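You operate a simulated robot arm through the tools that you are given. There is no shell and no other tool.

You run a simulated robot arm. Do the job below in one go: nothing can be reset, and whatever is moved stays where it is left.

Task
Plug the signal reel's lead into the red port and zero the purple cell through it.
Fine: about a metre of cable is off the reel; brake it first. Pulled past that, the teal lead tears. The field logger ends off.
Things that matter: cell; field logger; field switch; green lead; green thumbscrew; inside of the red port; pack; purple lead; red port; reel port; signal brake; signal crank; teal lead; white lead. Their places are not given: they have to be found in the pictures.

Only the result counts: the job must be done as asked and must still hold three seconds after the hand-in. Knocking over, shifting, dropping, spilling or breaking anything else fails it.

Robot
A 7-joint arm with a two-finger parallel gripper, fixed in place. Base frame: the origin is on the floor under the middle of its stand, x ahead of it, y to its left, z up; the work surface is at about z = 820. Lengths are in mm, angles in rad, forces in N, time in s.
It reaches about 1247 mm from its shoulder. Its first joint turns from -2.304 to 2.304 rad. Payload 3.91 kg.
Tool frame: the origin (TCP) lies between the finger pads and is the grasp point; the fingertips stand 30 mm ahead of it; z points along the fingers, y is the line along which they close. Largest opening 110 mm; finger width 20, thickness 10; the body of the gripper, 48 by 112 mm, starts 55 mm behind the TCP.
Orientation is that of the tool frame in the base frame, as a unit quaternion [x, y, z, w]. With the fingers straight down and closing along the base's y, the tool's x points along the base's -x, its y along +y and its z along -z.

Tools
- The arm moves only by the tool send_rows. Its argument "series" is a list of rows, each an object (a shift or turn left out is 0, a gripper value left out holds the last) with "rotation": the turn, a rotation vector about the tool's x, y, z in units of 180 degrees (1.0 is 180 degrees), a list of three; "delta_pos": the shift along the tool's x, y, z in units of 300 mm (1.0 is 300 mm), a list of three; "jaw": the gripper command, from -1 (shut) to 1 (fully open), values between in proportion. In form: [{"rotation": [rx, ry, rz], "delta_pos": [x, y, z], "jaw": jaw}, ...]. A call has 1 to 20 rows; each row is the pose to reach, as a shift and turn from the pose commanded when the call began, along the tool's axes at that moment. A call with a number of a shift or a turn outside -1 to 1 is refused whole. A row lasts 0.2 s, in which the tool goes at most 50 mm and 0.15 rad; a call with a longer step from one row to the next is refused whole, and so is a gripper value outside its range. Where a pose cannot be reached the arm comes as near as it can. A force on the tool above 90 N (or 10 N above the force at the start of the call, whichever is more), or a blocked arm, ends the call early, and 0.2 s more pass. Each finger travels about 108 mm/s and halts on what it meets, pressing with about 42 N; the grip force reading is that of the motor and also rises with nothing between the fingers. The clock runs only during rows and for 0.2 s after the last one: add rows that repeat a pose to give the fingers time. The reply holds the time, the measured pose of the TCP, the force on the tool along the base axes, the opening and the grip force, in the units named above and with some noise, with the torque about the TCP (base axes, N m) and any sound that the robot's microphone picked up.
- Cameras (640 x 400 px; columns grow to the right, rows downward): "scene" is fixed at [222.6, -485.2, 1491.5]; the picture's right is [0.64, -0.77, 0.00], its down [-0.42, -0.35, -0.84] and it looks along [0.64, 0.53, -0.55] (base axes); focal length 214 px, centre (320, 200). "wrist" rides on the gripper at [72, 17, -103] in the tool frame; the picture's right is [-0.23, 0.97, 0.00], its down [-0.76, -0.18, -0.62] and it looks along [-0.61, -0.14, 0.78] (tool axes); focal length 222 px, centre (320, 200).
- grab_frame(camera): a new picture of that camera. The clock stands still meanwhile.
- probe_pixels(camera, pixels): for up to 12 pixels [column, row] of the newest picture of that camera ("zoom" is the newest enlarged one), the place [x, y, z] in the base frame of the surface seen there, good to about 3 mm, but the place of the scene camera against the robot may be out by one fixed shift of up to 18 mm in any direction. The clock stands still meanwhile.
- enlarge(camera, box): a new picture of the part [left, top, right, bottom] of that camera's present view, enlarged. The clock stands still meanwhile.
- sign_off(): hands the job in; it is judged then, once.

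Open the gripper and draw the arm clear of the work before you hand the job in, unless the task says otherwise.

The tools are called after ">>>" as name(argument=value, ...) on one line, values as JSON. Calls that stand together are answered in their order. send_rows: Moves the arm, as the interface text tells. Its arguments: {"type":"object","properties":{"series":{"type":"array","items":{"type":"object","properties":{"rotation":{"type":"array","items":{"type":"number"}},"delta_pos":{"type":"array","items":{"type":"number"}},"jaw":{"type":"number"}}}}},"required":["series"]} The other tools are called the same way: grab_frame (camera) takes a picture; probe_pixels (camera, pixels) gives the place of the surface under pixels of a picture; enlarge (camera, box) takes an enlarged picture of a part of a camera's view; sign_off () hands the job in.

At the start:

```text
time: 0.0
ee_pos: [557.5, 7.5, 1417.2]
orientation: [0.0, 1.0, 0.0, 0.0]
force: [0.1, 0.2, 0.7]
moment: [0.02, 0.01, 0.02]
opening: 110.1
gripper_force: 0.1
```

scene: 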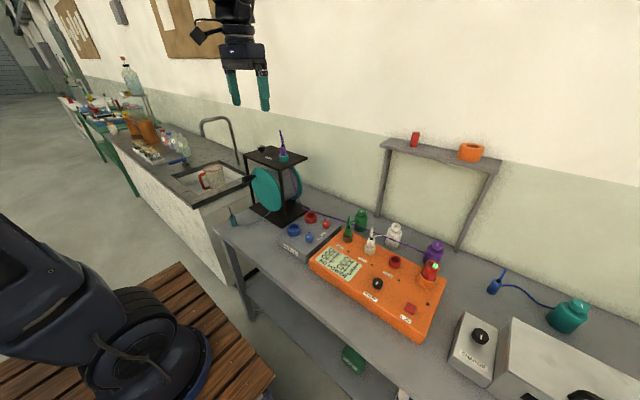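
wrist: 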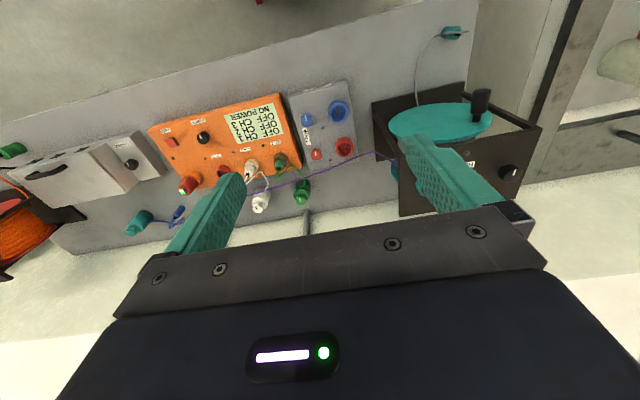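

The first pictures show the orange logger near scene pixel (370,285), the reel near (275,185) and coloured cells at (435,250), (393,235), (360,218). I'll enlarge those parts for detail.

>>> enlarge(camera="scene", box=[290, 190, 470, 345])

>>> enlarge(camera="scene", box=[210, 120, 350, 250])

>>> enlarge(camera="scene", box=[430, 250, 640, 400])

>>> enlarge(camera="wrist", box=[120, 70, 360, 240])

>>> enlarge(camera="wrist", box=[340, 10, 560, 230])

```text
2.58 times, centred on (380, 268) of scene
```

zoom: 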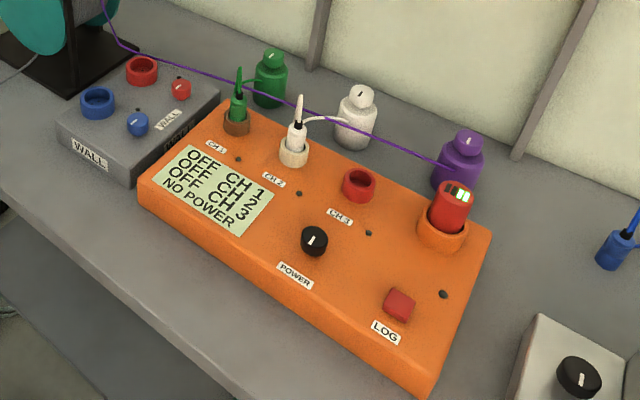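

```text
3.08 times, centred on (280, 185) of scene
```

zoom: 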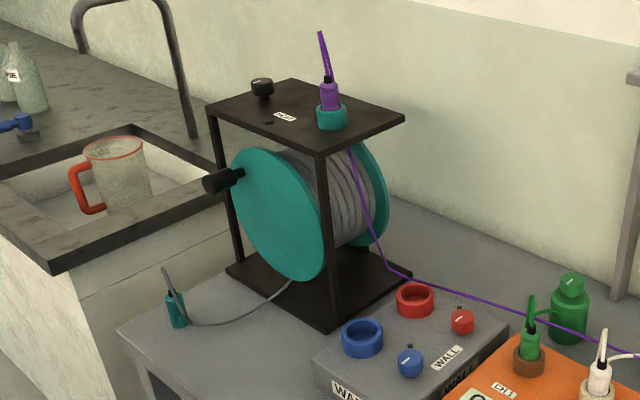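

```text
2.67 times, centred on (535, 325) of scene
```

zoom: 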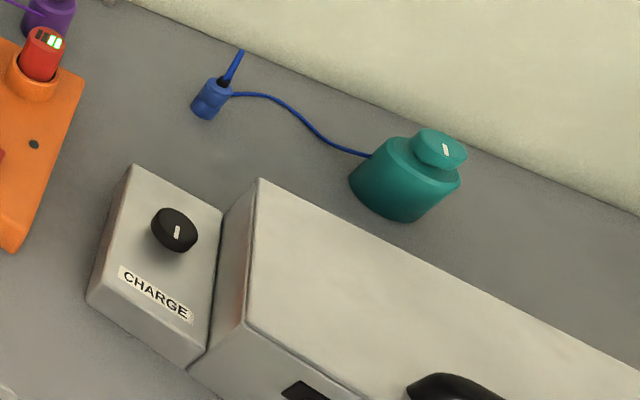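

```text
2.35 times, centred on (240, 155) of wrist
```

zoom: 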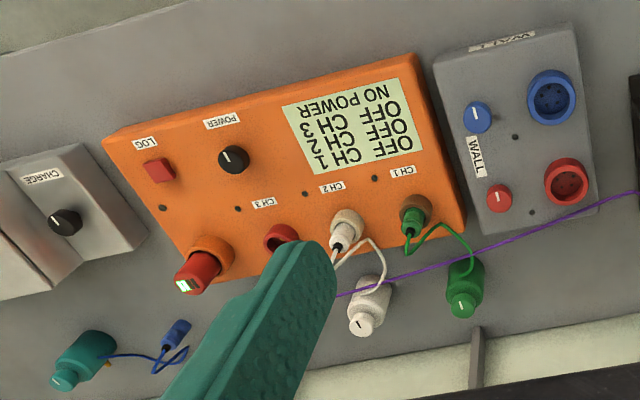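

```text
1.82 times, centred on (450, 120) of wrist
```

zoom: 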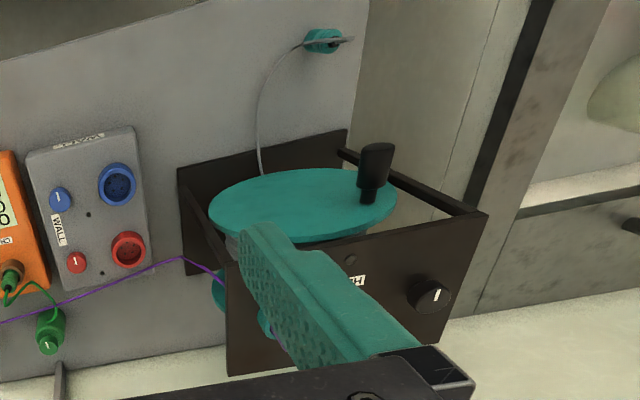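

The teal plug stands at scene (233,215) with its grey cable to the reel, and the purple lead is already in the reel's top port. I'll probe key points in the wrist view and the scene view to get coordinates and the camera shift.

>>> probe_pixels(camera="wrist", pixels=[[203, 138], [187, 185], [170, 142], [250, 165], [281, 161], [302, 192], [260, 200], [509, 172], [480, 98], [450, 33], [345, 147], [340, 110]])

>>> probe_pixels(camera="scene", pixels=[[377, 283], [431, 268], [410, 308], [370, 245], [348, 235], [361, 213], [393, 235], [262, 148], [256, 178], [233, 215], [395, 262], [433, 250]])

```text
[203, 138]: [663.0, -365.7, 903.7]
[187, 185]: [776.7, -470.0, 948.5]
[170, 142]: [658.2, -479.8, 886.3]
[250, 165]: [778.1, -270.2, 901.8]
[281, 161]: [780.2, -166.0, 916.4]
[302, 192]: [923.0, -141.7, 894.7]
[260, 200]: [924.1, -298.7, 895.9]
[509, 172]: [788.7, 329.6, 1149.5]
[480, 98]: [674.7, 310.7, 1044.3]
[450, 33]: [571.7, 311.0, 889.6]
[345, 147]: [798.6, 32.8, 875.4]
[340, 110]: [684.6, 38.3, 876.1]
```

```text
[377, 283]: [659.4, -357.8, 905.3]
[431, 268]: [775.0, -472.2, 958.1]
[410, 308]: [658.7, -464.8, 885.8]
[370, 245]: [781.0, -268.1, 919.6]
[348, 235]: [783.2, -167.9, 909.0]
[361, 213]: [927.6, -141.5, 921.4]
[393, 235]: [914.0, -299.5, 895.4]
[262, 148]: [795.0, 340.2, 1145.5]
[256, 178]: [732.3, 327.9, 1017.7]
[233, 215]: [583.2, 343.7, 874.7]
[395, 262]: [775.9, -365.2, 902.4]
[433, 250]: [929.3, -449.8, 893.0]
```

The two cameras agree to about 10 mm. I move the wrist camera in for a close look at the logger, staying high above everything.

>>> send_rows(series=[{"delta_pos": [0.036, -0.115, 0.09]}, {"delta_pos": [0.073, -0.23, 0.18]}, {"delta_pos": [0.109, -0.345, 0.27]}, {"delta_pos": [0.145, -0.46, 0.36]}, {"delta_pos": [0.18, -0.575, 0.45]}, {"delta_pos": [0.217, -0.69, 0.54]}, {"delta_pos": [0.253, -0.805, 0.63]}, {"delta_pos": [0.29, -0.92, 0.72]}, {"delta_pos": [0.29, -0.92, 0.72]}])

>>> grab_frame(camera="wrist")

>>> grab_frame(camera="scene")

```text
time: 2.0
ee_pos: [472.1, -269.4, 1201.3]
orientation: [-0.001, 1.0, -0.001, 0.0]
force: [-0.1, 0.0, 0.1]
moment: [0.04, 0.0, -0.01]
opening: 109.9
gripper_force: 0.2
```

```text
taken
```

wrist: 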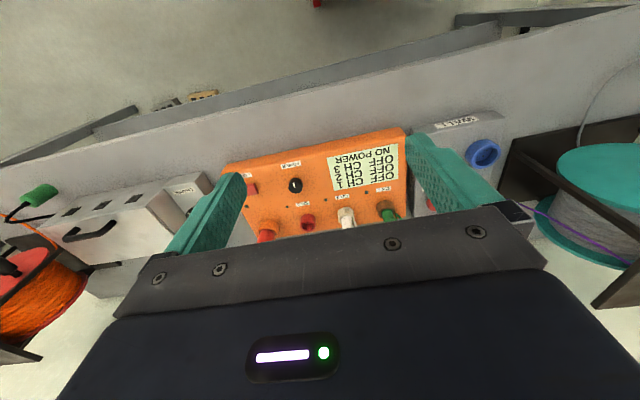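

```text
taken
```

scene: 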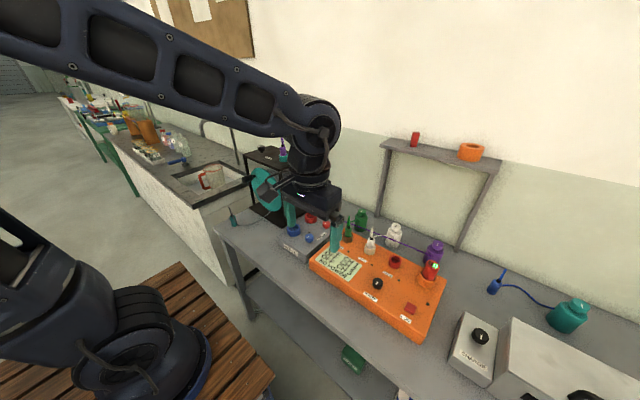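

Only part of the logger shows between the fingers here. I'll enlarge the port row around (330,215).

>>> enlarge(camera="wrist", box=[220, 120, 420, 245])

>>> enlarge(camera="scene", box=[380, 230, 460, 290])

>>> enlarge(camera="wrist", box=[0, 170, 140, 310])

>>> enlarge(camera="scene", box=[370, 120, 500, 200])

```text
3.20 times, centred on (320, 182) of wrist
```

zoom: 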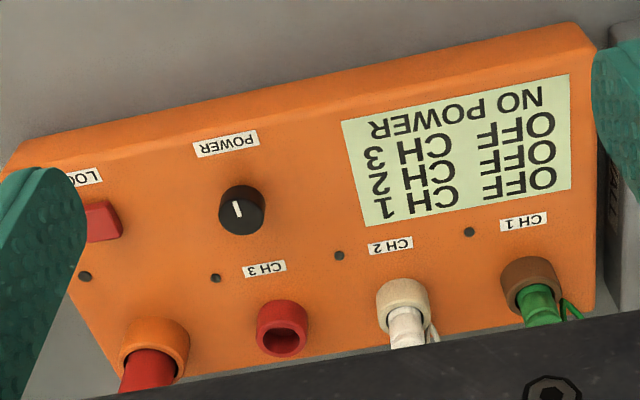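

```text
6.67 times, centred on (420, 260) of scene
```

zoom: 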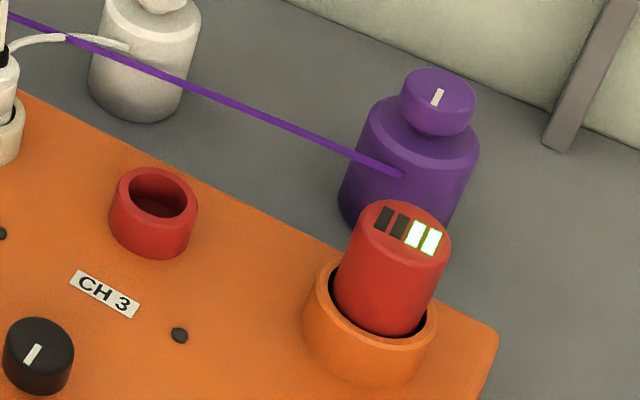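

```text
2.86 times, centred on (70, 240) of wrist
```

zoom: 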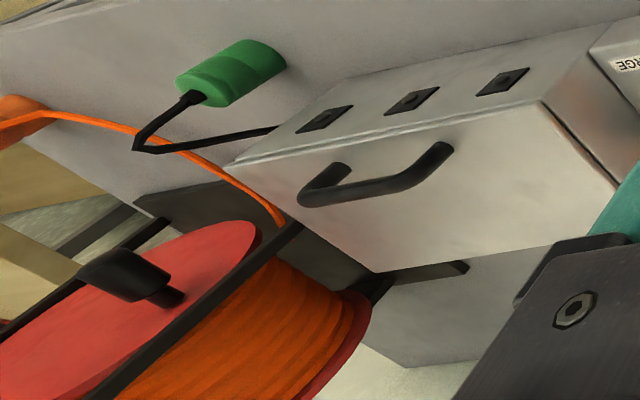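

```text
4.92 times, centred on (435, 160) of scene
```

zoom: 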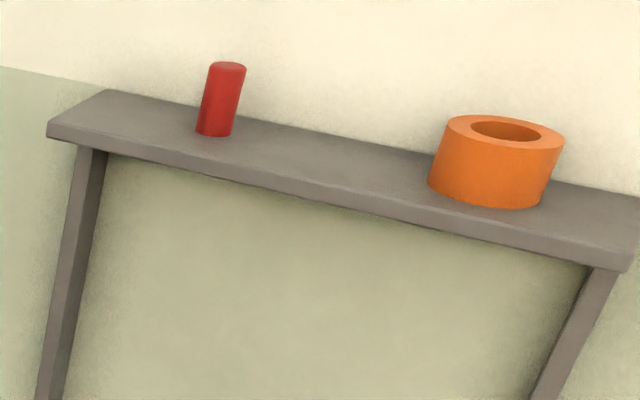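

The red CH 3 port looks open at zoom (150,205), and the pack shows two of four bars lit. Next I look at the reel and its brake, travelling at a safe height.

>>> send_rows(series=[{"delta_pos": [-0.03, 0.12, -0.07]}, {"delta_pos": [-0.06, 0.24, -0.14]}, {"delta_pos": [-0.09, 0.36, -0.21]}, {"delta_pos": [-0.12, 0.48, -0.28]}, {"delta_pos": [-0.15, 0.6, -0.35]}, {"delta_pos": [-0.19, 0.74, -0.4]}, {"delta_pos": [-0.23, 0.88, -0.43]}, {"delta_pos": [-0.25, 1.0, -0.43]}])

>>> send_rows(series=[{"delta_pos": [-0.05, 0.14, 0.0]}, {"delta_pos": [-0.1, 0.28, 0.0]}, {"delta_pos": [-0.15, 0.42, 0.0]}, {"delta_pos": [-0.2, 0.56, 0.0]}, {"delta_pos": [-0.25, 0.7, 0.0]}, {"delta_pos": [-0.31, 0.84, 0.0]}, {"delta_pos": [-0.37, 0.97, 0.0]}, {"delta_pos": [-0.437, 1.0, 0.07]}, {"delta_pos": [-0.437, 1.0, 0.1]}])

>>> grab_frame(camera="wrist")

>>> grab_frame(camera="scene")

```text
time: 3.8
ee_pos: [545.8, 30.8, 1329.5]
orientation: [0.0, 1.0, 0.0, 0.0]
force: [-0.2, 0.1, 1.0]
moment: [-0.02, -0.03, -0.02]
opening: 110.3
gripper_force: 0.1
```

```text
time: 5.8
ee_pos: [677.4, 330.8, 1300.2]
orientation: [0.0, 1.0, 0.0, -0.001]
force: [-0.7, 0.5, -0.4]
moment: [0.04, 0.0, 0.0]
opening: 110.2
gripper_force: 0.0
```

```text
taken
```

wrist: 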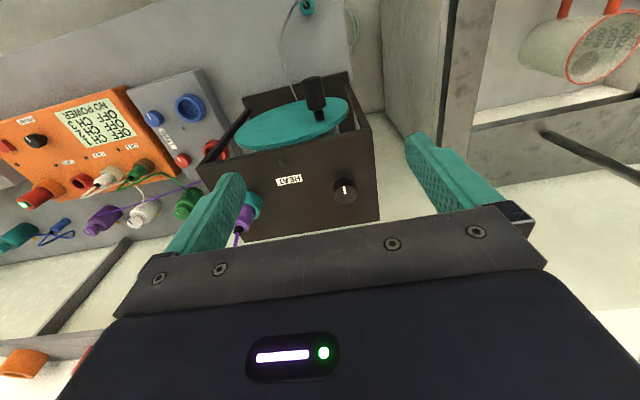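

```text
taken
```

scene: 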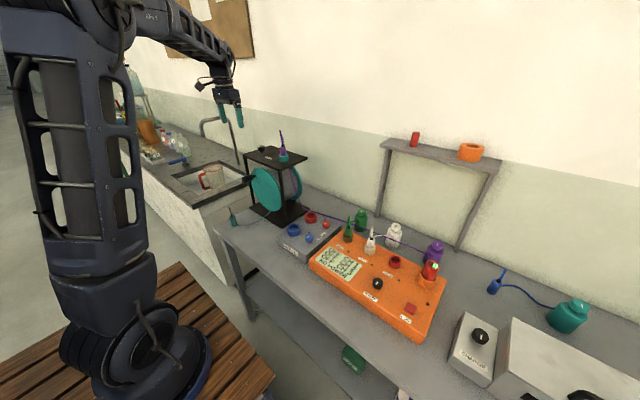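

The reel's top plate shows a "HEAT" label at (289,181), a black knob at (345,190) and the crank handle at (316,92). I enlarge these.

>>> enlarge(camera="wrist", box=[200, 60, 400, 240])

>>> probe_pixels(camera="wrist", pixels=[[345, 189], [336, 204], [316, 88], [318, 115], [290, 125], [252, 207], [246, 218], [310, 210], [230, 190], [370, 190], [307, 7], [285, 165]])

>>> enlarge(camera="scene", box=[220, 125, 320, 230])

```text
2.22 times, centred on (300, 150) of wrist
```

zoom: 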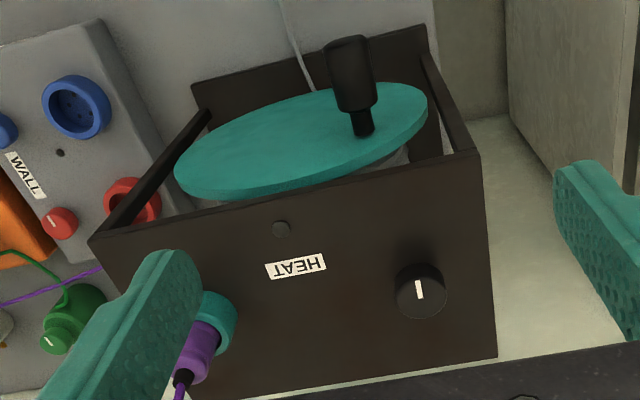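

```text
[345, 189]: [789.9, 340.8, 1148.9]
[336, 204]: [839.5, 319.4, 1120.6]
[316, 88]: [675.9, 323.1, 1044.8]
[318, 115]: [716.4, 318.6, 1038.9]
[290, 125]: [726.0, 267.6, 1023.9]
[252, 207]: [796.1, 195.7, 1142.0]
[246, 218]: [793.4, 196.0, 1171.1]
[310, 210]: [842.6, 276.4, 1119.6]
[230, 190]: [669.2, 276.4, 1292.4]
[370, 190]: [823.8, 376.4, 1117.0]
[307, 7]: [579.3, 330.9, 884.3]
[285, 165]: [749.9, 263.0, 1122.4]
```

```text
3.81 times, centred on (270, 178) of scene
```

zoom: 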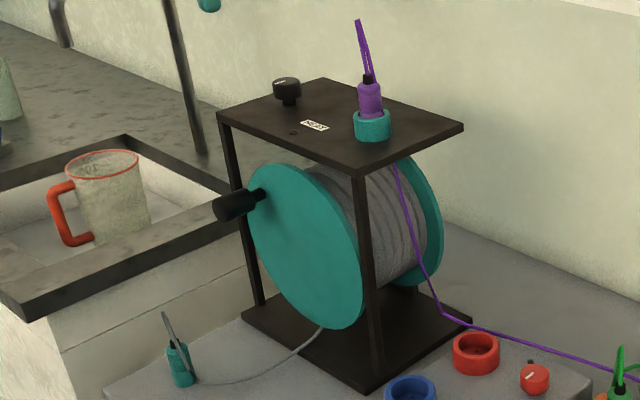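

The brake knob is at about (790,340,1149) on the reel's top plate. I enlarge around it to get its exact centre and the mark's direction.

>>> enlarge(camera="wrist", box=[320, 170, 370, 210])

```text
10.00 times, centred on (345, 190) of wrist
```

zoom: 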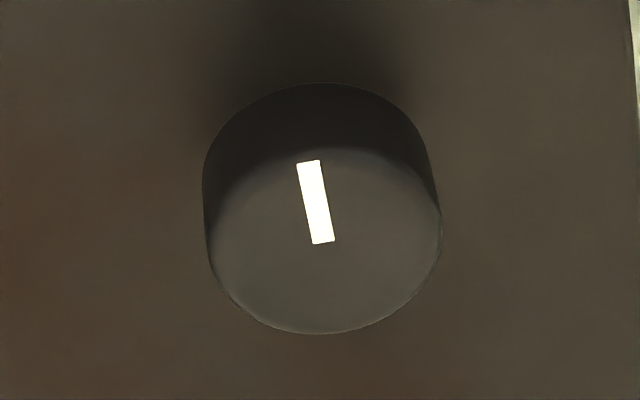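

>>> probe_pixels(camera="zoom", pixels=[[323, 240], [220, 240], [428, 240], [323, 165], [323, 325], [308, 165], [323, 238], [320, 110], [323, 85], [100, 240], [540, 240]])

```text
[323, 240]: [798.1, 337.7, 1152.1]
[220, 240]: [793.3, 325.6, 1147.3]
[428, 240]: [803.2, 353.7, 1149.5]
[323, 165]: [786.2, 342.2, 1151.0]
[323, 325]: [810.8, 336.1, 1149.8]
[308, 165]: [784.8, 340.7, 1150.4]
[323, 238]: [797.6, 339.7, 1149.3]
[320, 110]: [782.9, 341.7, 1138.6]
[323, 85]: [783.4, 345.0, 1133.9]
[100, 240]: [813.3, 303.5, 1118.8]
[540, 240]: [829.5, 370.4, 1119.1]
```

The knob is about 28 mm wide, centred at roughly (797,339), top at z 1150, with its mark pointing toward the robot (-x). I move above it and come down with the fingers open along y.

>>> send_rows(series=[{"delta_pos": [-0.13, 0.01, 0.05]}, {"delta_pos": [-0.26, 0.02, 0.1]}, {"delta_pos": [-0.399, 0.028, 0.17]}, {"delta_pos": [-0.399, 0.028, 0.27]}, {"delta_pos": [-0.399, 0.028, 0.35]}, {"delta_pos": [-0.399, 0.028, 0.35]}])

>>> grab_frame(camera="wrist")

```text
time: 7.2
ee_pos: [795.2, 339.4, 1194.4]
orientation: [0.001, 1.0, 0.0, 0.0]
force: [0.0, 0.0, 0.3]
moment: [-0.01, 0.0, 0.01]
opening: 110.0
gripper_force: 0.2
```

```text
taken
```

wrist: 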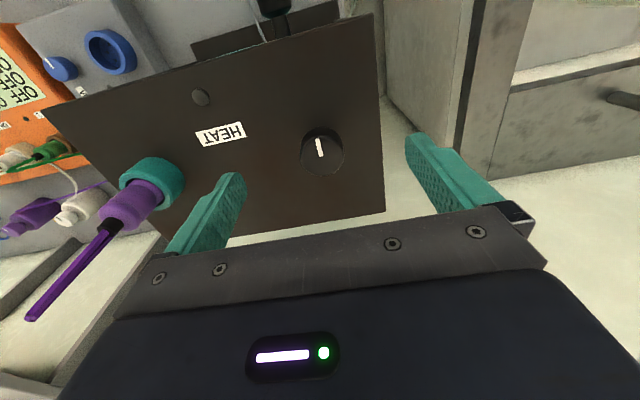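

The knob now appears at (322,152), below the TCP and between the fingers. I probe its top to confirm the centre before descending.

>>> probe_pixels(camera="wrist", pixels=[[305, 158], [342, 155], [322, 170], [320, 140], [318, 155], [322, 155], [225, 190]])

```text
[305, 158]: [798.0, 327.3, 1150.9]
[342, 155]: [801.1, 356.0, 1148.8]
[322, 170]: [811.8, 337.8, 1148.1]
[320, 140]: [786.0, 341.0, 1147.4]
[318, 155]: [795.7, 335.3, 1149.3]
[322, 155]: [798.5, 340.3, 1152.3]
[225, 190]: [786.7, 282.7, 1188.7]
```

The knob centre comes out at about (798,340). I descend to z 1160 and close on it.

>>> send_rows(series=[{"delta_pos": [-0.01, 0.003, 0.06], "jaw": 1}, {"delta_pos": [-0.01, 0.003, 0.115], "jaw": 1}, {"delta_pos": [-0.01, 0.003, 0.115], "jaw": 0.0}, {"delta_pos": [-0.01, 0.003, 0.115], "jaw": -0.6}, {"delta_pos": [-0.01, 0.003, 0.115], "jaw": -0.6}, {"delta_pos": [-0.01, 0.003, 0.115], "jaw": -0.6}])

>>> grab_frame(camera="wrist")

```text
time: 8.6
ee_pos: [799.5, 338.9, 1160.2]
orientation: [0.0, 1.0, 0.0, 0.0]
force: [-6.9, -13.5, -3.1]
moment: [0.08, 0.22, -0.07]
opening: 33.4
gripper_force: 44.8
```

```text
taken
```

wrist: 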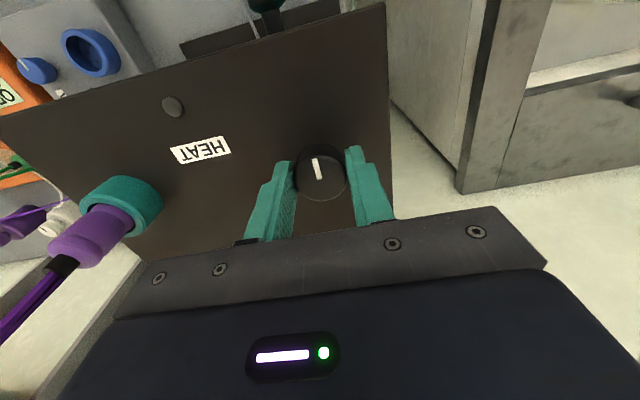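

The jaws hold the knob at 33 mm opening (mark at (318,168)). I try a small clockwise turn (seen from above) and read the torque.

>>> send_rows(series=[{"delta_pos": [0, 0, 0], "rotation": [0, 0, 0.045]}, {"delta_pos": [0, 0, 0], "rotation": [0, 0, 0.09]}, {"delta_pos": [0, 0, 0], "rotation": [0, 0, 0.135]}, {"delta_pos": [0, 0, 0], "rotation": [0, 0, 0.135]}])

>>> grab_frame(camera="wrist")

```text
time: 9.6
ee_pos: [799.3, 340.5, 1159.8]
orientation: [0.21, 0.978, 0.0, -0.002]
force: [-18.3, -13.5, -13.6]
moment: [0.02, 0.13, 0.0]
opening: 33.8
gripper_force: 45.1
```

```text
taken
```

wrist: 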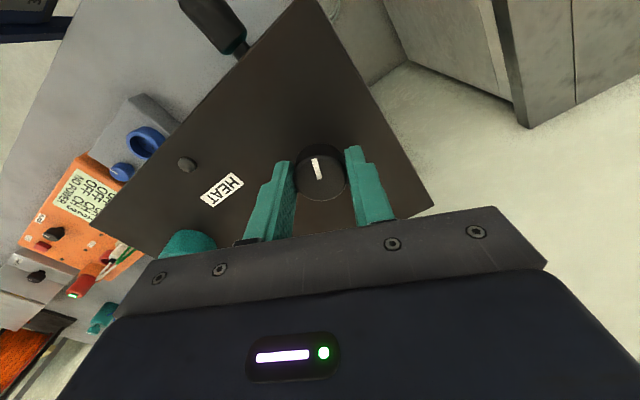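

The mark stayed fixed relative to the jaws while the plate rotated in the picture, so the knob turns freely with the gripper. I continue clockwise toward 90 degrees.

>>> send_rows(series=[{"rotation": [0, 0, 0.045]}, {"rotation": [0, 0, 0.09]}, {"rotation": [0, 0, 0.135]}, {"rotation": [0, 0, 0.18]}, {"rotation": [0, 0, 0.225]}, {"rotation": [0, 0, 0.225]}])

>>> grab_frame(camera="wrist")

```text
time: 11.0
ee_pos: [799.4, 340.9, 1160.0]
orientation: [0.537, 0.844, 0.0, 0.0]
force: [-6.7, 0.4, -12.3]
moment: [-0.12, 0.6, -0.01]
opening: 33.4
gripper_force: 45.1
```

```text
taken
```

wrist: 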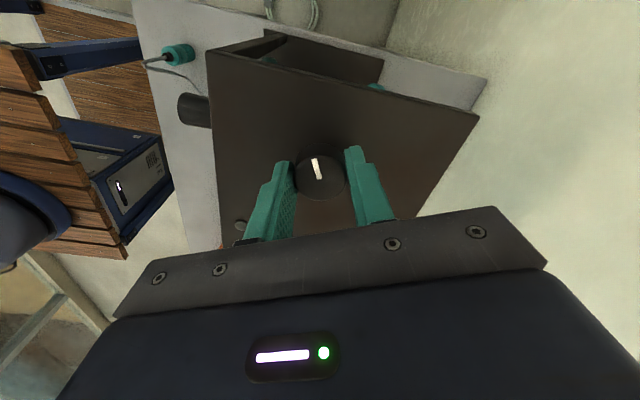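

Sixty-five degrees in and still no stop. I continue by another 30 degrees, watching the torque about the vertical.

>>> send_rows(series=[{"rotation": [0, 0, 0.045]}, {"rotation": [0, 0, 0.09]}, {"rotation": [0, 0, 0.135]}, {"rotation": [0, 0, 0.165]}, {"rotation": [0, 0, 0.165]}])

>>> grab_frame(camera="wrist")

```text
time: 12.2
ee_pos: [800.0, 339.9, 1160.4]
orientation: [0.735, 0.678, 0.0, 0.0]
force: [22.2, 6.4, -9.5]
moment: [0.06, -0.12, 0.46]
opening: 33.6
gripper_force: 46.0
```

```text
taken
```

wrist: 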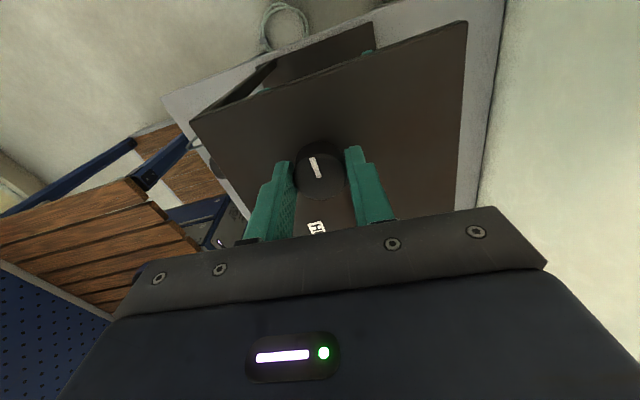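

A torque of 0.46 N m appeared at about 94 degrees and the mark slipped slightly, so the knob reached a stop a quarter turn on. I release it and lift straight up.

>>> send_rows(series=[{"rotation": [0, 0, -0.02], "jaw": -0.6}, {"rotation": [0, 0, -0.02], "jaw": 0.2}, {"rotation": [0, 0, -0.02], "jaw": 0.2}, {"rotation": [0, 0, -0.02], "jaw": 0.2}, {"delta_pos": [0, 0, -0.15], "rotation": [0, 0, -0.02], "jaw": 0.2}, {"delta_pos": [0, 0, -0.3], "rotation": [0, 0, -0.02], "jaw": 0.2}, {"delta_pos": [0, 0, -0.45], "rotation": [0, 0, -0.02], "jaw": 0.2}])

>>> grab_frame(camera="wrist")

>>> enlarge(camera="scene", box=[220, 125, 320, 230])

```text
time: 13.8
ee_pos: [799.6, 342.1, 1296.9]
orientation: [0.713, 0.701, -0.001, 0.0]
force: [-0.3, 0.7, -0.3]
moment: [-0.02, 0.02, -0.02]
opening: 66.1
gripper_force: 0.0
```

```text
taken
```

wrist: 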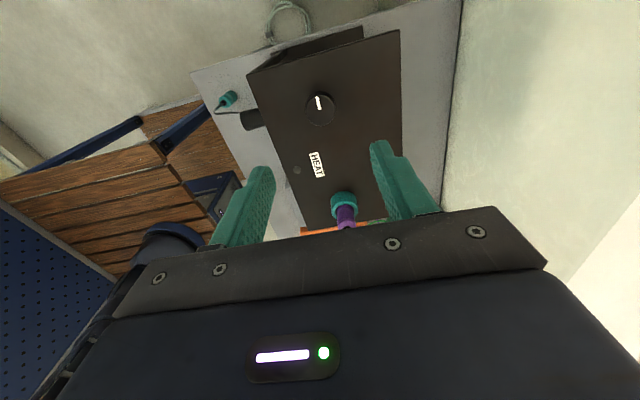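

```text
3.81 times, centred on (270, 178) of scene
```

zoom: 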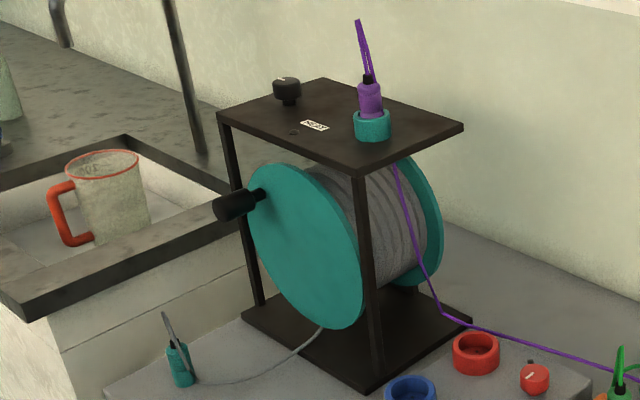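

The brake mark now points along +y, a quarter turn from where it was. I turn the wrist back to neutral while moving back toward the teal plug at a safe height.

>>> send_rows(series=[{"delta_pos": [0, -0.09, 0], "rotation": [0, 0, -0.046]}, {"delta_pos": [0, -0.18, 0], "rotation": [0, 0, -0.092]}, {"delta_pos": [0, -0.27, 0], "rotation": [0, 0, -0.138]}, {"delta_pos": [0, -0.36, 0], "rotation": [0, 0, -0.184]}, {"delta_pos": [0, -0.45, 0], "rotation": [0, 0, -0.23]}, {"delta_pos": [0, -0.54, 0], "rotation": [0, 0, -0.276]}, {"delta_pos": [0, -0.63, 0], "rotation": [0, 0, -0.322]}, {"delta_pos": [0, -0.72, 0], "rotation": [0, 0, -0.368]}, {"delta_pos": [0, -0.81, 0], "rotation": [0, 0, -0.414]}, {"delta_pos": [0, -0.9, 0], "rotation": [0, 0, -0.46]}, {"delta_pos": [0, -1.0, 0], "rotation": [0, 0, -0.505]}, {"delta_pos": [0, -1.0, 0], "rotation": [0, 0, -0.505]}])

>>> grab_frame(camera="wrist")

```text
time: 16.4
ee_pos: [499.3, 345.2, 1293.4]
orientation: [-0.001, 1.0, 0.0, 0.0]
force: [-0.3, 0.0, 0.2]
moment: [-0.01, 0.02, -0.03]
opening: 65.9
gripper_force: 0.0
```

```text
taken
```

wrist: 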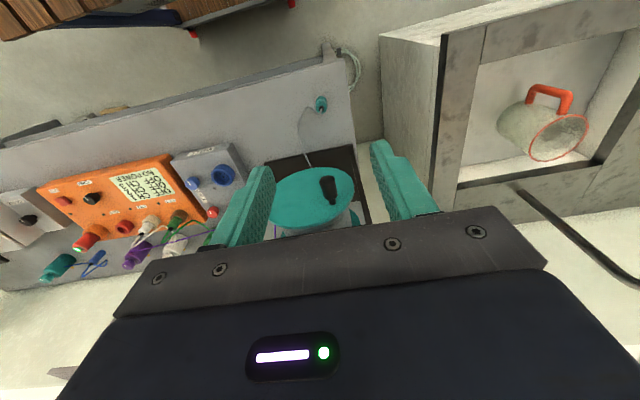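

The teal plug appears at (321,103), and there's a grey loop hanging at the table edge near (347,65). I enlarge that area.

>>> enlarge(camera="wrist", box=[270, 30, 390, 180])

>>> probe_pixels(camera="wrist", pixels=[[321, 103], [326, 99], [320, 110], [355, 70], [345, 85], [330, 50], [313, 110], [301, 125], [308, 155], [330, 183]])

```text
2.67 times, centred on (330, 105) of wrist
```

zoom: 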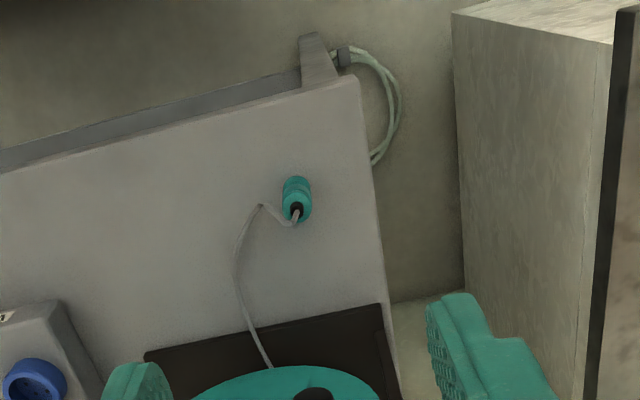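

```text
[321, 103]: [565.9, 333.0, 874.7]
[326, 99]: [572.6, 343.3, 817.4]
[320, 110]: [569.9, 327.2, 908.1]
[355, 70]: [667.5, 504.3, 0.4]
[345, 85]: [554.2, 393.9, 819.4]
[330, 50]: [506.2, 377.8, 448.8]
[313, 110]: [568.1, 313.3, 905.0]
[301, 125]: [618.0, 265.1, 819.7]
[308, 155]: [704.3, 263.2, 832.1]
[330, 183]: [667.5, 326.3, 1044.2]
```

The plug stands at about (568,331) on the table with its cable from the top to the reel's base. I come down in front of it for a closer look.

>>> send_rows(series=[{"delta_pos": [0.01, -0.01, 0.15]}, {"delta_pos": [0.03, -0.02, 0.3]}, {"delta_pos": [0.05, -0.03, 0.45]}, {"delta_pos": [0.063, -0.03, 0.6]}, {"delta_pos": [0.063, -0.03, 0.71]}, {"delta_pos": [0.063, -0.03, 0.71]}])

>>> grab_frame(camera="wrist")

>>> enlarge(camera="wrist", box=[260, 90, 400, 210])

```text
time: 17.8
ee_pos: [477.9, 336.4, 1083.7]
orientation: [0.0, 1.0, 0.0, 0.0]
force: [-0.3, -0.2, -0.5]
moment: [-0.04, 0.01, 0.0]
opening: 65.9
gripper_force: 0.1
```

```text
taken
```

wrist: 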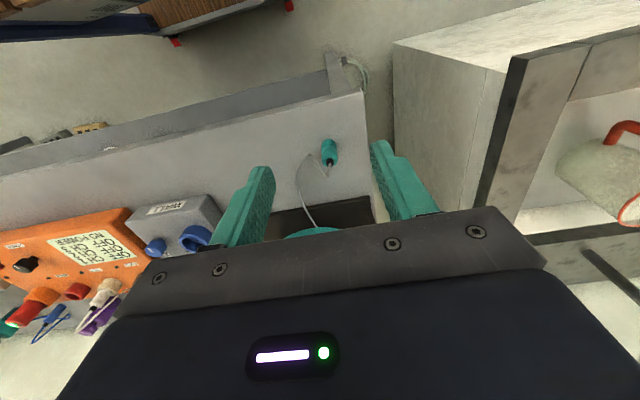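

```text
3.33 times, centred on (330, 150) of wrist
```

zoom: 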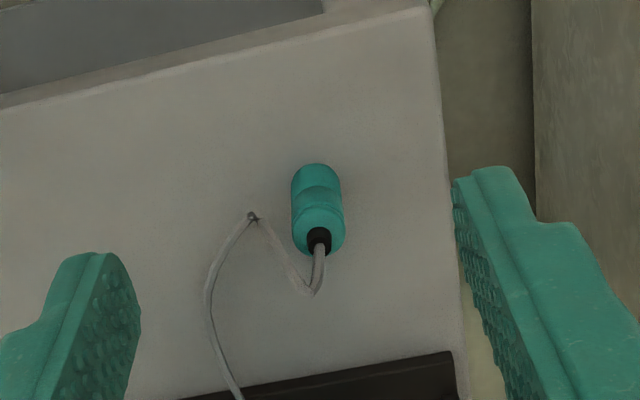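

The plug body runs in the zoom from (317,165) at the bottom to (318,235) at the top, then a black boot. I probe it for position and height.

>>> probe_pixels(camera="zoom", pixels=[[317, 168], [318, 190], [318, 208], [318, 222], [320, 237], [318, 250], [296, 212], [341, 212], [296, 240], [341, 240], [310, 290], [255, 215]])

```text
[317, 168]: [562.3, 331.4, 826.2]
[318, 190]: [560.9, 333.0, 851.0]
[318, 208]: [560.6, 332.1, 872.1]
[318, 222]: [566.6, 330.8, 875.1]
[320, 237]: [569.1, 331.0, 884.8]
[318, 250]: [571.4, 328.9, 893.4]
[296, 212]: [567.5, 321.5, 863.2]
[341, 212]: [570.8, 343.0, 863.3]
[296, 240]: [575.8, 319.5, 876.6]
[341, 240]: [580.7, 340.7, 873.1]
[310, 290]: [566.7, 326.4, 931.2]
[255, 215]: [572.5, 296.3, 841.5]
```

The plug is about 23 mm wide, centred near (572,331), body z 820–876, boot and cable up to about 931. I check how far the crank handle sticks out toward the robot before going down beside it.

>>> grab_frame(camera="scene")

>>> probe_pixels(camera="scene", pixels=[[243, 181], [245, 179], [247, 182], [252, 178], [244, 184], [377, 283], [282, 153], [262, 147]])

>>> enlarge(camera="scene", box=[215, 140, 315, 230])

```text
taken
```

scene: 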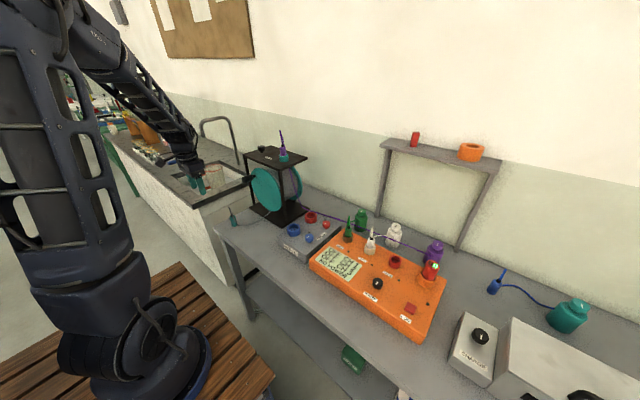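

```text
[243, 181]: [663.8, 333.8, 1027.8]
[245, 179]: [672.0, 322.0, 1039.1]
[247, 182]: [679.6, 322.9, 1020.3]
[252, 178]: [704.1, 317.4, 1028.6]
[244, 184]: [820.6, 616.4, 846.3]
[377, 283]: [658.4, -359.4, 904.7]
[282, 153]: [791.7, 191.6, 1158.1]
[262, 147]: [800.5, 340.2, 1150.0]
```

```text
4.44 times, centred on (265, 185) of scene
```

zoom: 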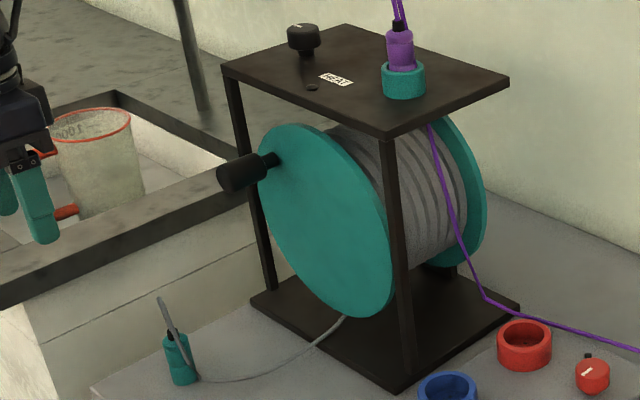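

The crank handle tip is at about x 663, z 1015–1045, leaving about 90 mm from the plug axis. I rotate the hand a quarter turn so the fingers close along x, clear of the cable that falls on the -y side, and stop above the plug.

>>> send_rows(series=[{"delta_pos": [-0.03, -0.002, 0.0], "rotation": [0, 0, 0.046], "jaw": -0.1}, {"delta_pos": [-0.06, -0.004, 0.0], "rotation": [0, 0, 0.092]}, {"delta_pos": [-0.09, -0.006, 0.0], "rotation": [0, 0, 0.138]}, {"delta_pos": [-0.12, -0.008, 0.0], "rotation": [0, 0, 0.184]}, {"delta_pos": [-0.15, -0.01, 0.0], "rotation": [0, 0, 0.23]}, {"delta_pos": [-0.18, -0.012, 0.0], "rotation": [0, 0, 0.276]}, {"delta_pos": [-0.21, -0.014, 0.05], "rotation": [0, 0, 0.322]}, {"delta_pos": [-0.24, -0.015, 0.1], "rotation": [0, 0, 0.368]}, {"delta_pos": [-0.27, -0.016, 0.15], "rotation": [0, 0, 0.414]}, {"delta_pos": [-0.3, -0.016, 0.2], "rotation": [0, 0, 0.46]}, {"delta_pos": [-0.313, -0.016, 0.25], "rotation": [0, 0, 0.5]}, {"delta_pos": [-0.313, -0.016, 0.25], "rotation": [0, 0, 0.5]}])

>>> grab_frame(camera="wrist")

>>> grab_frame(camera="scene")

```text
time: 20.4
ee_pos: [575.2, 331.1, 1007.2]
orientation: [0.708, 0.706, 0.0, 0.0]
force: [-0.7, 0.3, -0.3]
moment: [-0.01, 0.01, 0.01]
opening: 49.2
gripper_force: 0.0
```

```text
taken
```

wrist: 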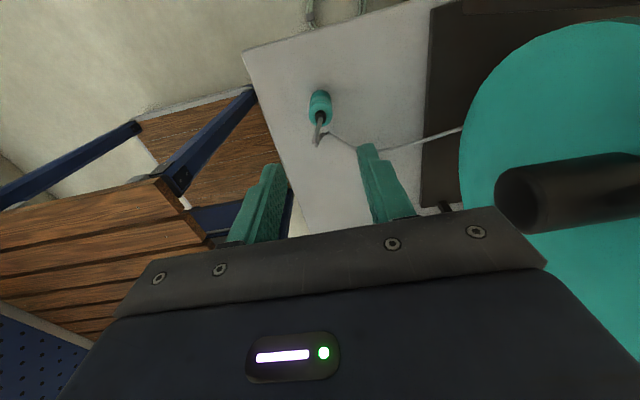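

```text
taken
```

scene: 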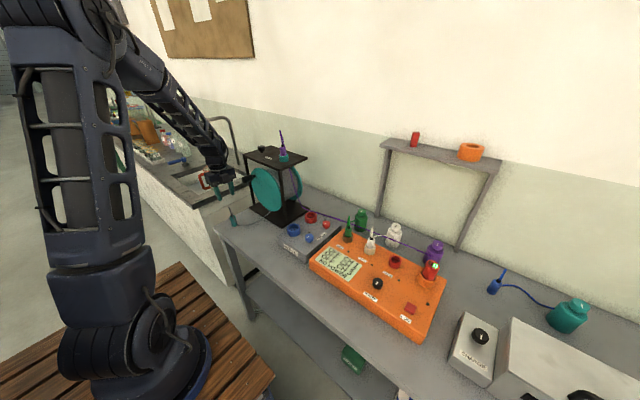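

The plug is at (320,105) and the crank handle at (560,200) in the wrist view. I probe both once more to fix the grasp centre and the clearance.

>>> probe_pixels(camera="wrist", pixels=[[311, 103], [330, 103], [320, 96], [320, 108], [319, 116], [321, 140], [512, 190], [505, 205], [640, 200]])

>>> enlarge(camera="wrist", box=[280, 70, 400, 170])

```text
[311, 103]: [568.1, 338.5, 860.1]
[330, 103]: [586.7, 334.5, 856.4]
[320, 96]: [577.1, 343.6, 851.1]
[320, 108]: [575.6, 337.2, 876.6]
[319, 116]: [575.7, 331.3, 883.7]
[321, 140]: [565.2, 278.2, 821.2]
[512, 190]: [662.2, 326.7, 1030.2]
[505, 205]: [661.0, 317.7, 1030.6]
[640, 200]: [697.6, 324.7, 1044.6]
```

```text
4.00 times, centred on (340, 120) of wrist
```

zoom: 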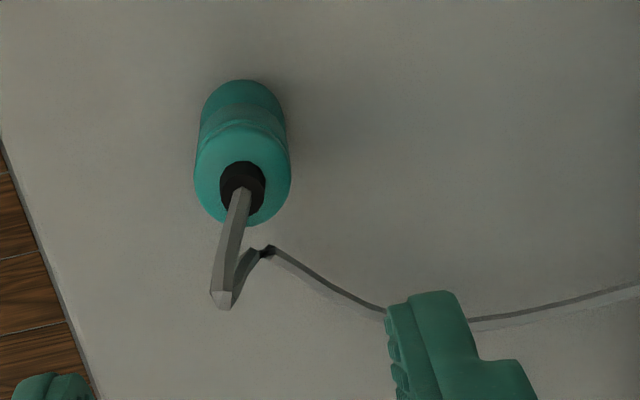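

I probe the zoom for the top rim edges and boot centre.

>>> probe_pixels(camera="zoom", pixels=[[200, 170], [287, 170], [225, 160], [265, 160], [242, 150], [242, 220], [230, 180], [255, 180], [220, 295], [242, 130], [242, 90]])

```text
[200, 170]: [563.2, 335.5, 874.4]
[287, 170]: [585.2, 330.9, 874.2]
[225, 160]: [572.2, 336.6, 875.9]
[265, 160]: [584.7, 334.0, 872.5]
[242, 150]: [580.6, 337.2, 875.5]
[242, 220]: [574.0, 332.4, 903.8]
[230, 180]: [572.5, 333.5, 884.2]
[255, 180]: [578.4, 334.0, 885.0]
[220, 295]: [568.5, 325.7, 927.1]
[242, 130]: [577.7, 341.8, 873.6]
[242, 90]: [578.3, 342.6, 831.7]
```

Grasp centre is (574.5, 331), already under the TCP. I descend to z about 883 and close on the upper part of the plug body.

>>> send_rows(series=[{"delta_pos": [0, 0, 0.12]}, {"delta_pos": [0, 0, 0.24]}, {"delta_pos": [0, 0, 0.34]}, {"delta_pos": [0, 0, 0.413]}, {"delta_pos": [0, 0, 0.413]}])

>>> grab_frame(camera="wrist")

>>> enlarge(camera="scene", box=[190, 140, 310, 240])

```text
time: 21.6
ee_pos: [575.4, 331.1, 882.9]
orientation: [0.707, 0.708, -0.001, 0.0]
force: [0.3, 0.2, 0.9]
moment: [0.0, 0.02, -0.02]
opening: 49.7
gripper_force: 0.0
```

```text
taken
```

wrist: 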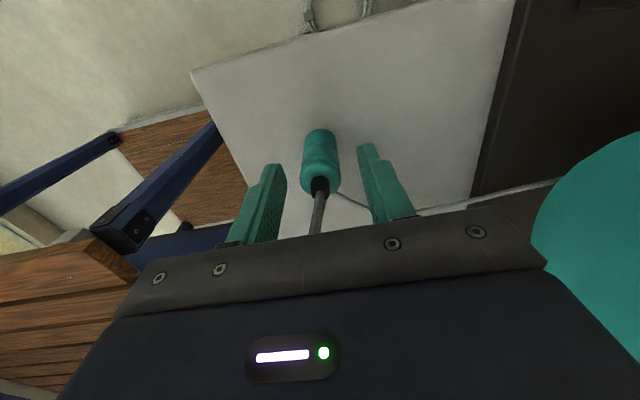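

```text
4.00 times, centred on (250, 190) of scene
```

zoom: 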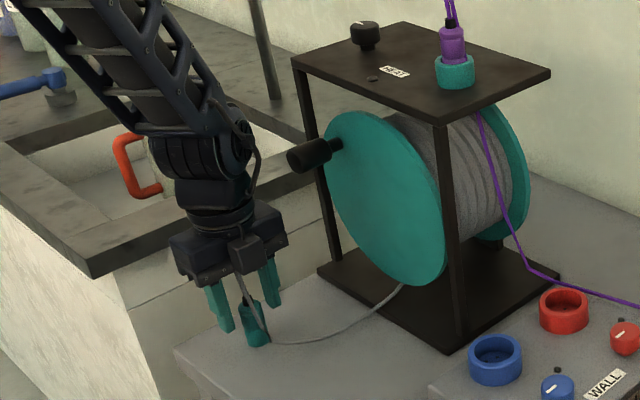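

The plug sits centred between the fingers at (320,160). I close on it.

>>> send_rows(series=[{"delta_pos": [0, 0, 0], "jaw": -0.8}, {"delta_pos": [0, 0, 0], "jaw": -0.8}, {"delta_pos": [0, 0, 0], "jaw": -0.8}])

>>> grab_frame(camera="wrist")

```text
time: 22.4
ee_pos: [574.7, 331.8, 883.7]
orientation: [0.707, 0.707, 0.0, -0.001]
force: [0.3, 0.2, 0.2]
moment: [0.0, -0.02, 0.01]
opening: 24.2
gripper_force: 42.2
```

```text
taken
```

wrist: 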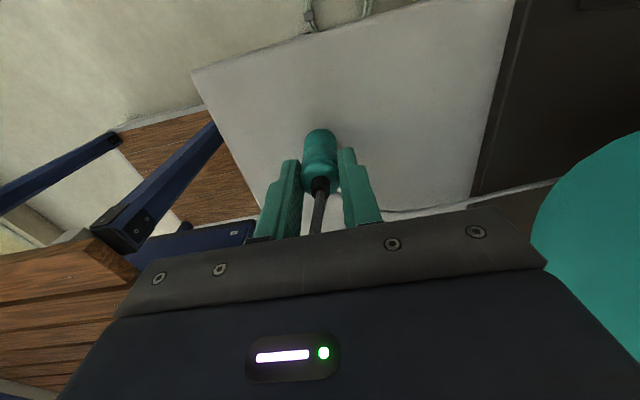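

The plug is held at 24 mm opening with 42 N. I lift it slowly by 40 mm, moving slightly back from the reel, and check that it came along.

>>> send_rows(series=[{"delta_pos": [0, 0, -0.03]}, {"delta_pos": [0, 0, -0.07]}, {"delta_pos": [0, -0.02, -0.13]}, {"delta_pos": [0, -0.04, -0.2]}, {"delta_pos": [0, -0.05, -0.25]}, {"delta_pos": [0, -0.05, -0.25]}])

>>> grab_frame(camera="wrist")

>>> enlarge(camera="scene", box=[190, 140, 310, 240])

```text
time: 23.8
ee_pos: [560.3, 333.2, 958.8]
orientation: [0.707, 0.707, -0.001, 0.0]
force: [0.5, -0.3, -0.2]
moment: [-0.01, 0.01, -0.01]
opening: 24.2
gripper_force: 41.9
```

```text
taken
```

wrist: 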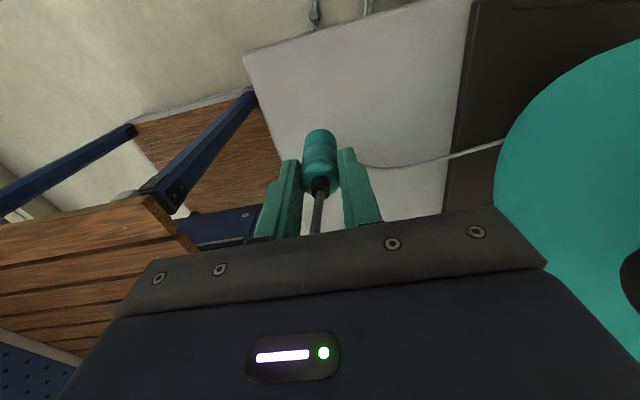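

```text
4.00 times, centred on (250, 190) of scene
```

zoom: 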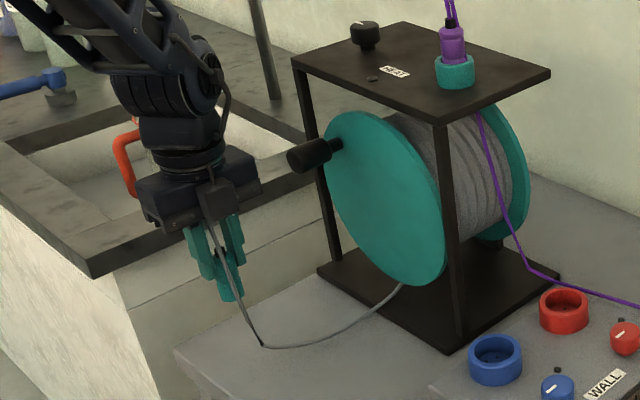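

The plug came up cleanly and the cable trails freely. I carry it in front of the reel toward the logger at about z 1050.

>>> send_rows(series=[{"delta_pos": [-0.02, 0, -0.1]}, {"delta_pos": [-0.1, 0, -0.2]}, {"delta_pos": [-0.22, 0, -0.28]}, {"delta_pos": [-0.34, 0.0, -0.3]}, {"delta_pos": [-0.46, 0.0, -0.3]}, {"delta_pos": [-0.58, 0.02, -0.3]}, {"delta_pos": [-0.7, 0.05, -0.3]}, {"delta_pos": [-0.82, 0.1, -0.3]}, {"delta_pos": [-0.94, 0.15, -0.3]}, {"delta_pos": [-1.0, 0.18, -0.3]}, {"delta_pos": [-1.0, 0.18, -0.3]}])

>>> grab_frame(camera="scene")

>>> grab_frame(camera="wrist")

```text
time: 26.2
ee_pos: [613.4, 31.7, 1048.5]
orientation: [0.707, 0.707, 0.0, 0.001]
force: [0.0, 0.2, -0.8]
moment: [-0.03, 0.0, -0.01]
opening: 24.1
gripper_force: 41.9
```

```text
taken
```

scene: 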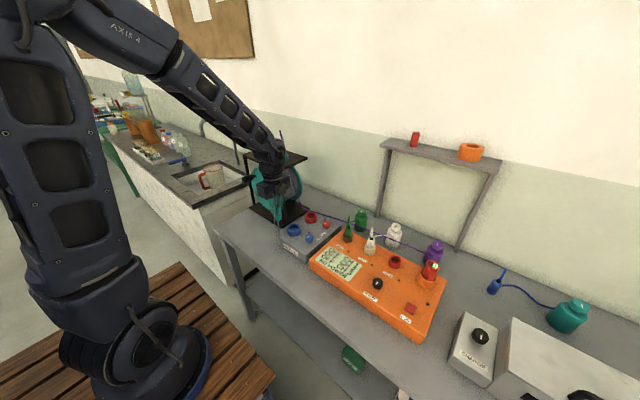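

```text
taken
```

wrist: 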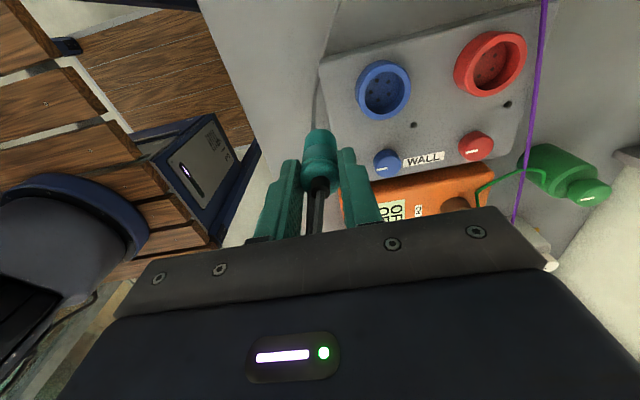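

The wall box sits below on the right of the view; I carry on toward the logger and stop short to see the red port from the wrist camera.

>>> send_rows(series=[{"delta_pos": [-0.11, 0.06, -0.02]}, {"delta_pos": [-0.22, 0.12, -0.04]}, {"delta_pos": [-0.33, 0.18, -0.04]}, {"delta_pos": [-0.44, 0.24, -0.04]}, {"delta_pos": [-0.55, 0.3, -0.04]}, {"delta_pos": [-0.66, 0.36, -0.04]}, {"delta_pos": [-0.77, 0.42, -0.04]}, {"delta_pos": [-0.85, 0.45, -0.04]}, {"delta_pos": [-0.85, 0.45, -0.04]}])

>>> grab_frame(camera="wrist")

>>> grab_frame(camera="scene")

```text
time: 28.2
ee_pos: [749.3, -224.4, 1058.6]
orientation: [0.707, 0.707, -0.001, 0.0]
force: [-1.1, -0.4, -0.5]
moment: [-0.02, 0.0, 0.01]
opening: 24.4
gripper_force: 41.8
```

```text
taken
```

wrist: 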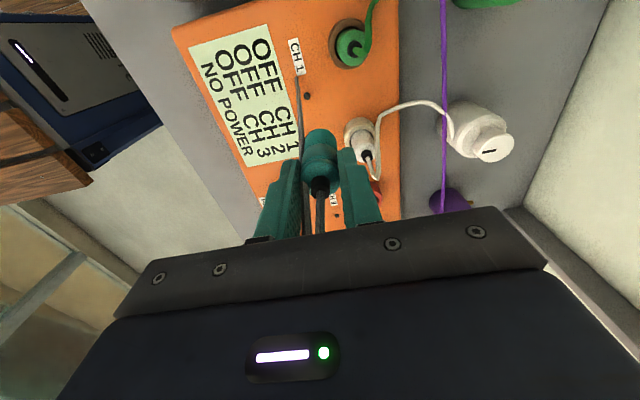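

```text
taken
```

scene: 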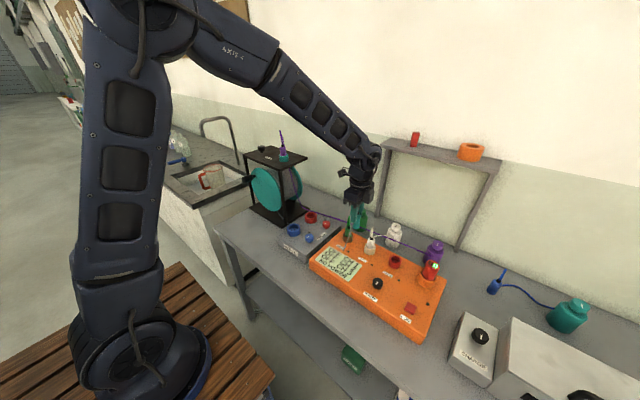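

The white lead at (400,105) and purple cable at (442,100) are ahead of me. I probe their heights so that the carried plug clears them.

>>> probe_pixels(camera="wrist", pixels=[[410, 104], [370, 160], [385, 118], [443, 60], [443, 150], [365, 130], [348, 45], [375, 190], [367, 5], [490, 150]])

>>> enlarge(camera="scene", box=[330, 190, 460, 300])

```text
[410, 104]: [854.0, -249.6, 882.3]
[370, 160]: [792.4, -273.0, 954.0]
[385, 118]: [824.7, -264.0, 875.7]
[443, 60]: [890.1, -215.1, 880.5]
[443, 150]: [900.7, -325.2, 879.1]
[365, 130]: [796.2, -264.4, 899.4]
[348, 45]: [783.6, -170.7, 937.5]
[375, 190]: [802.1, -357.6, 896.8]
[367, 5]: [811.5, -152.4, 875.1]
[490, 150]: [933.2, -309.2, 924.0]
```

```text
3.64 times, centred on (395, 245) of scene
```

zoom: 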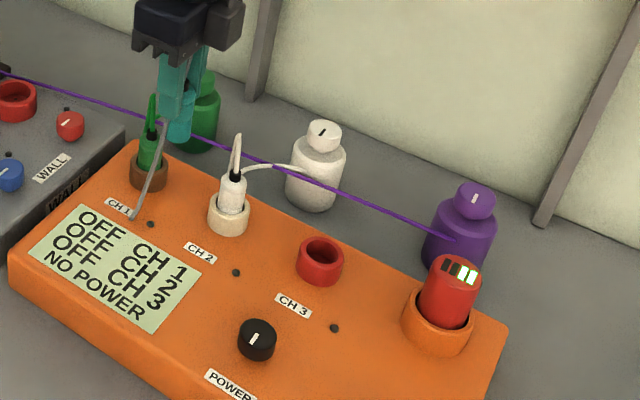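

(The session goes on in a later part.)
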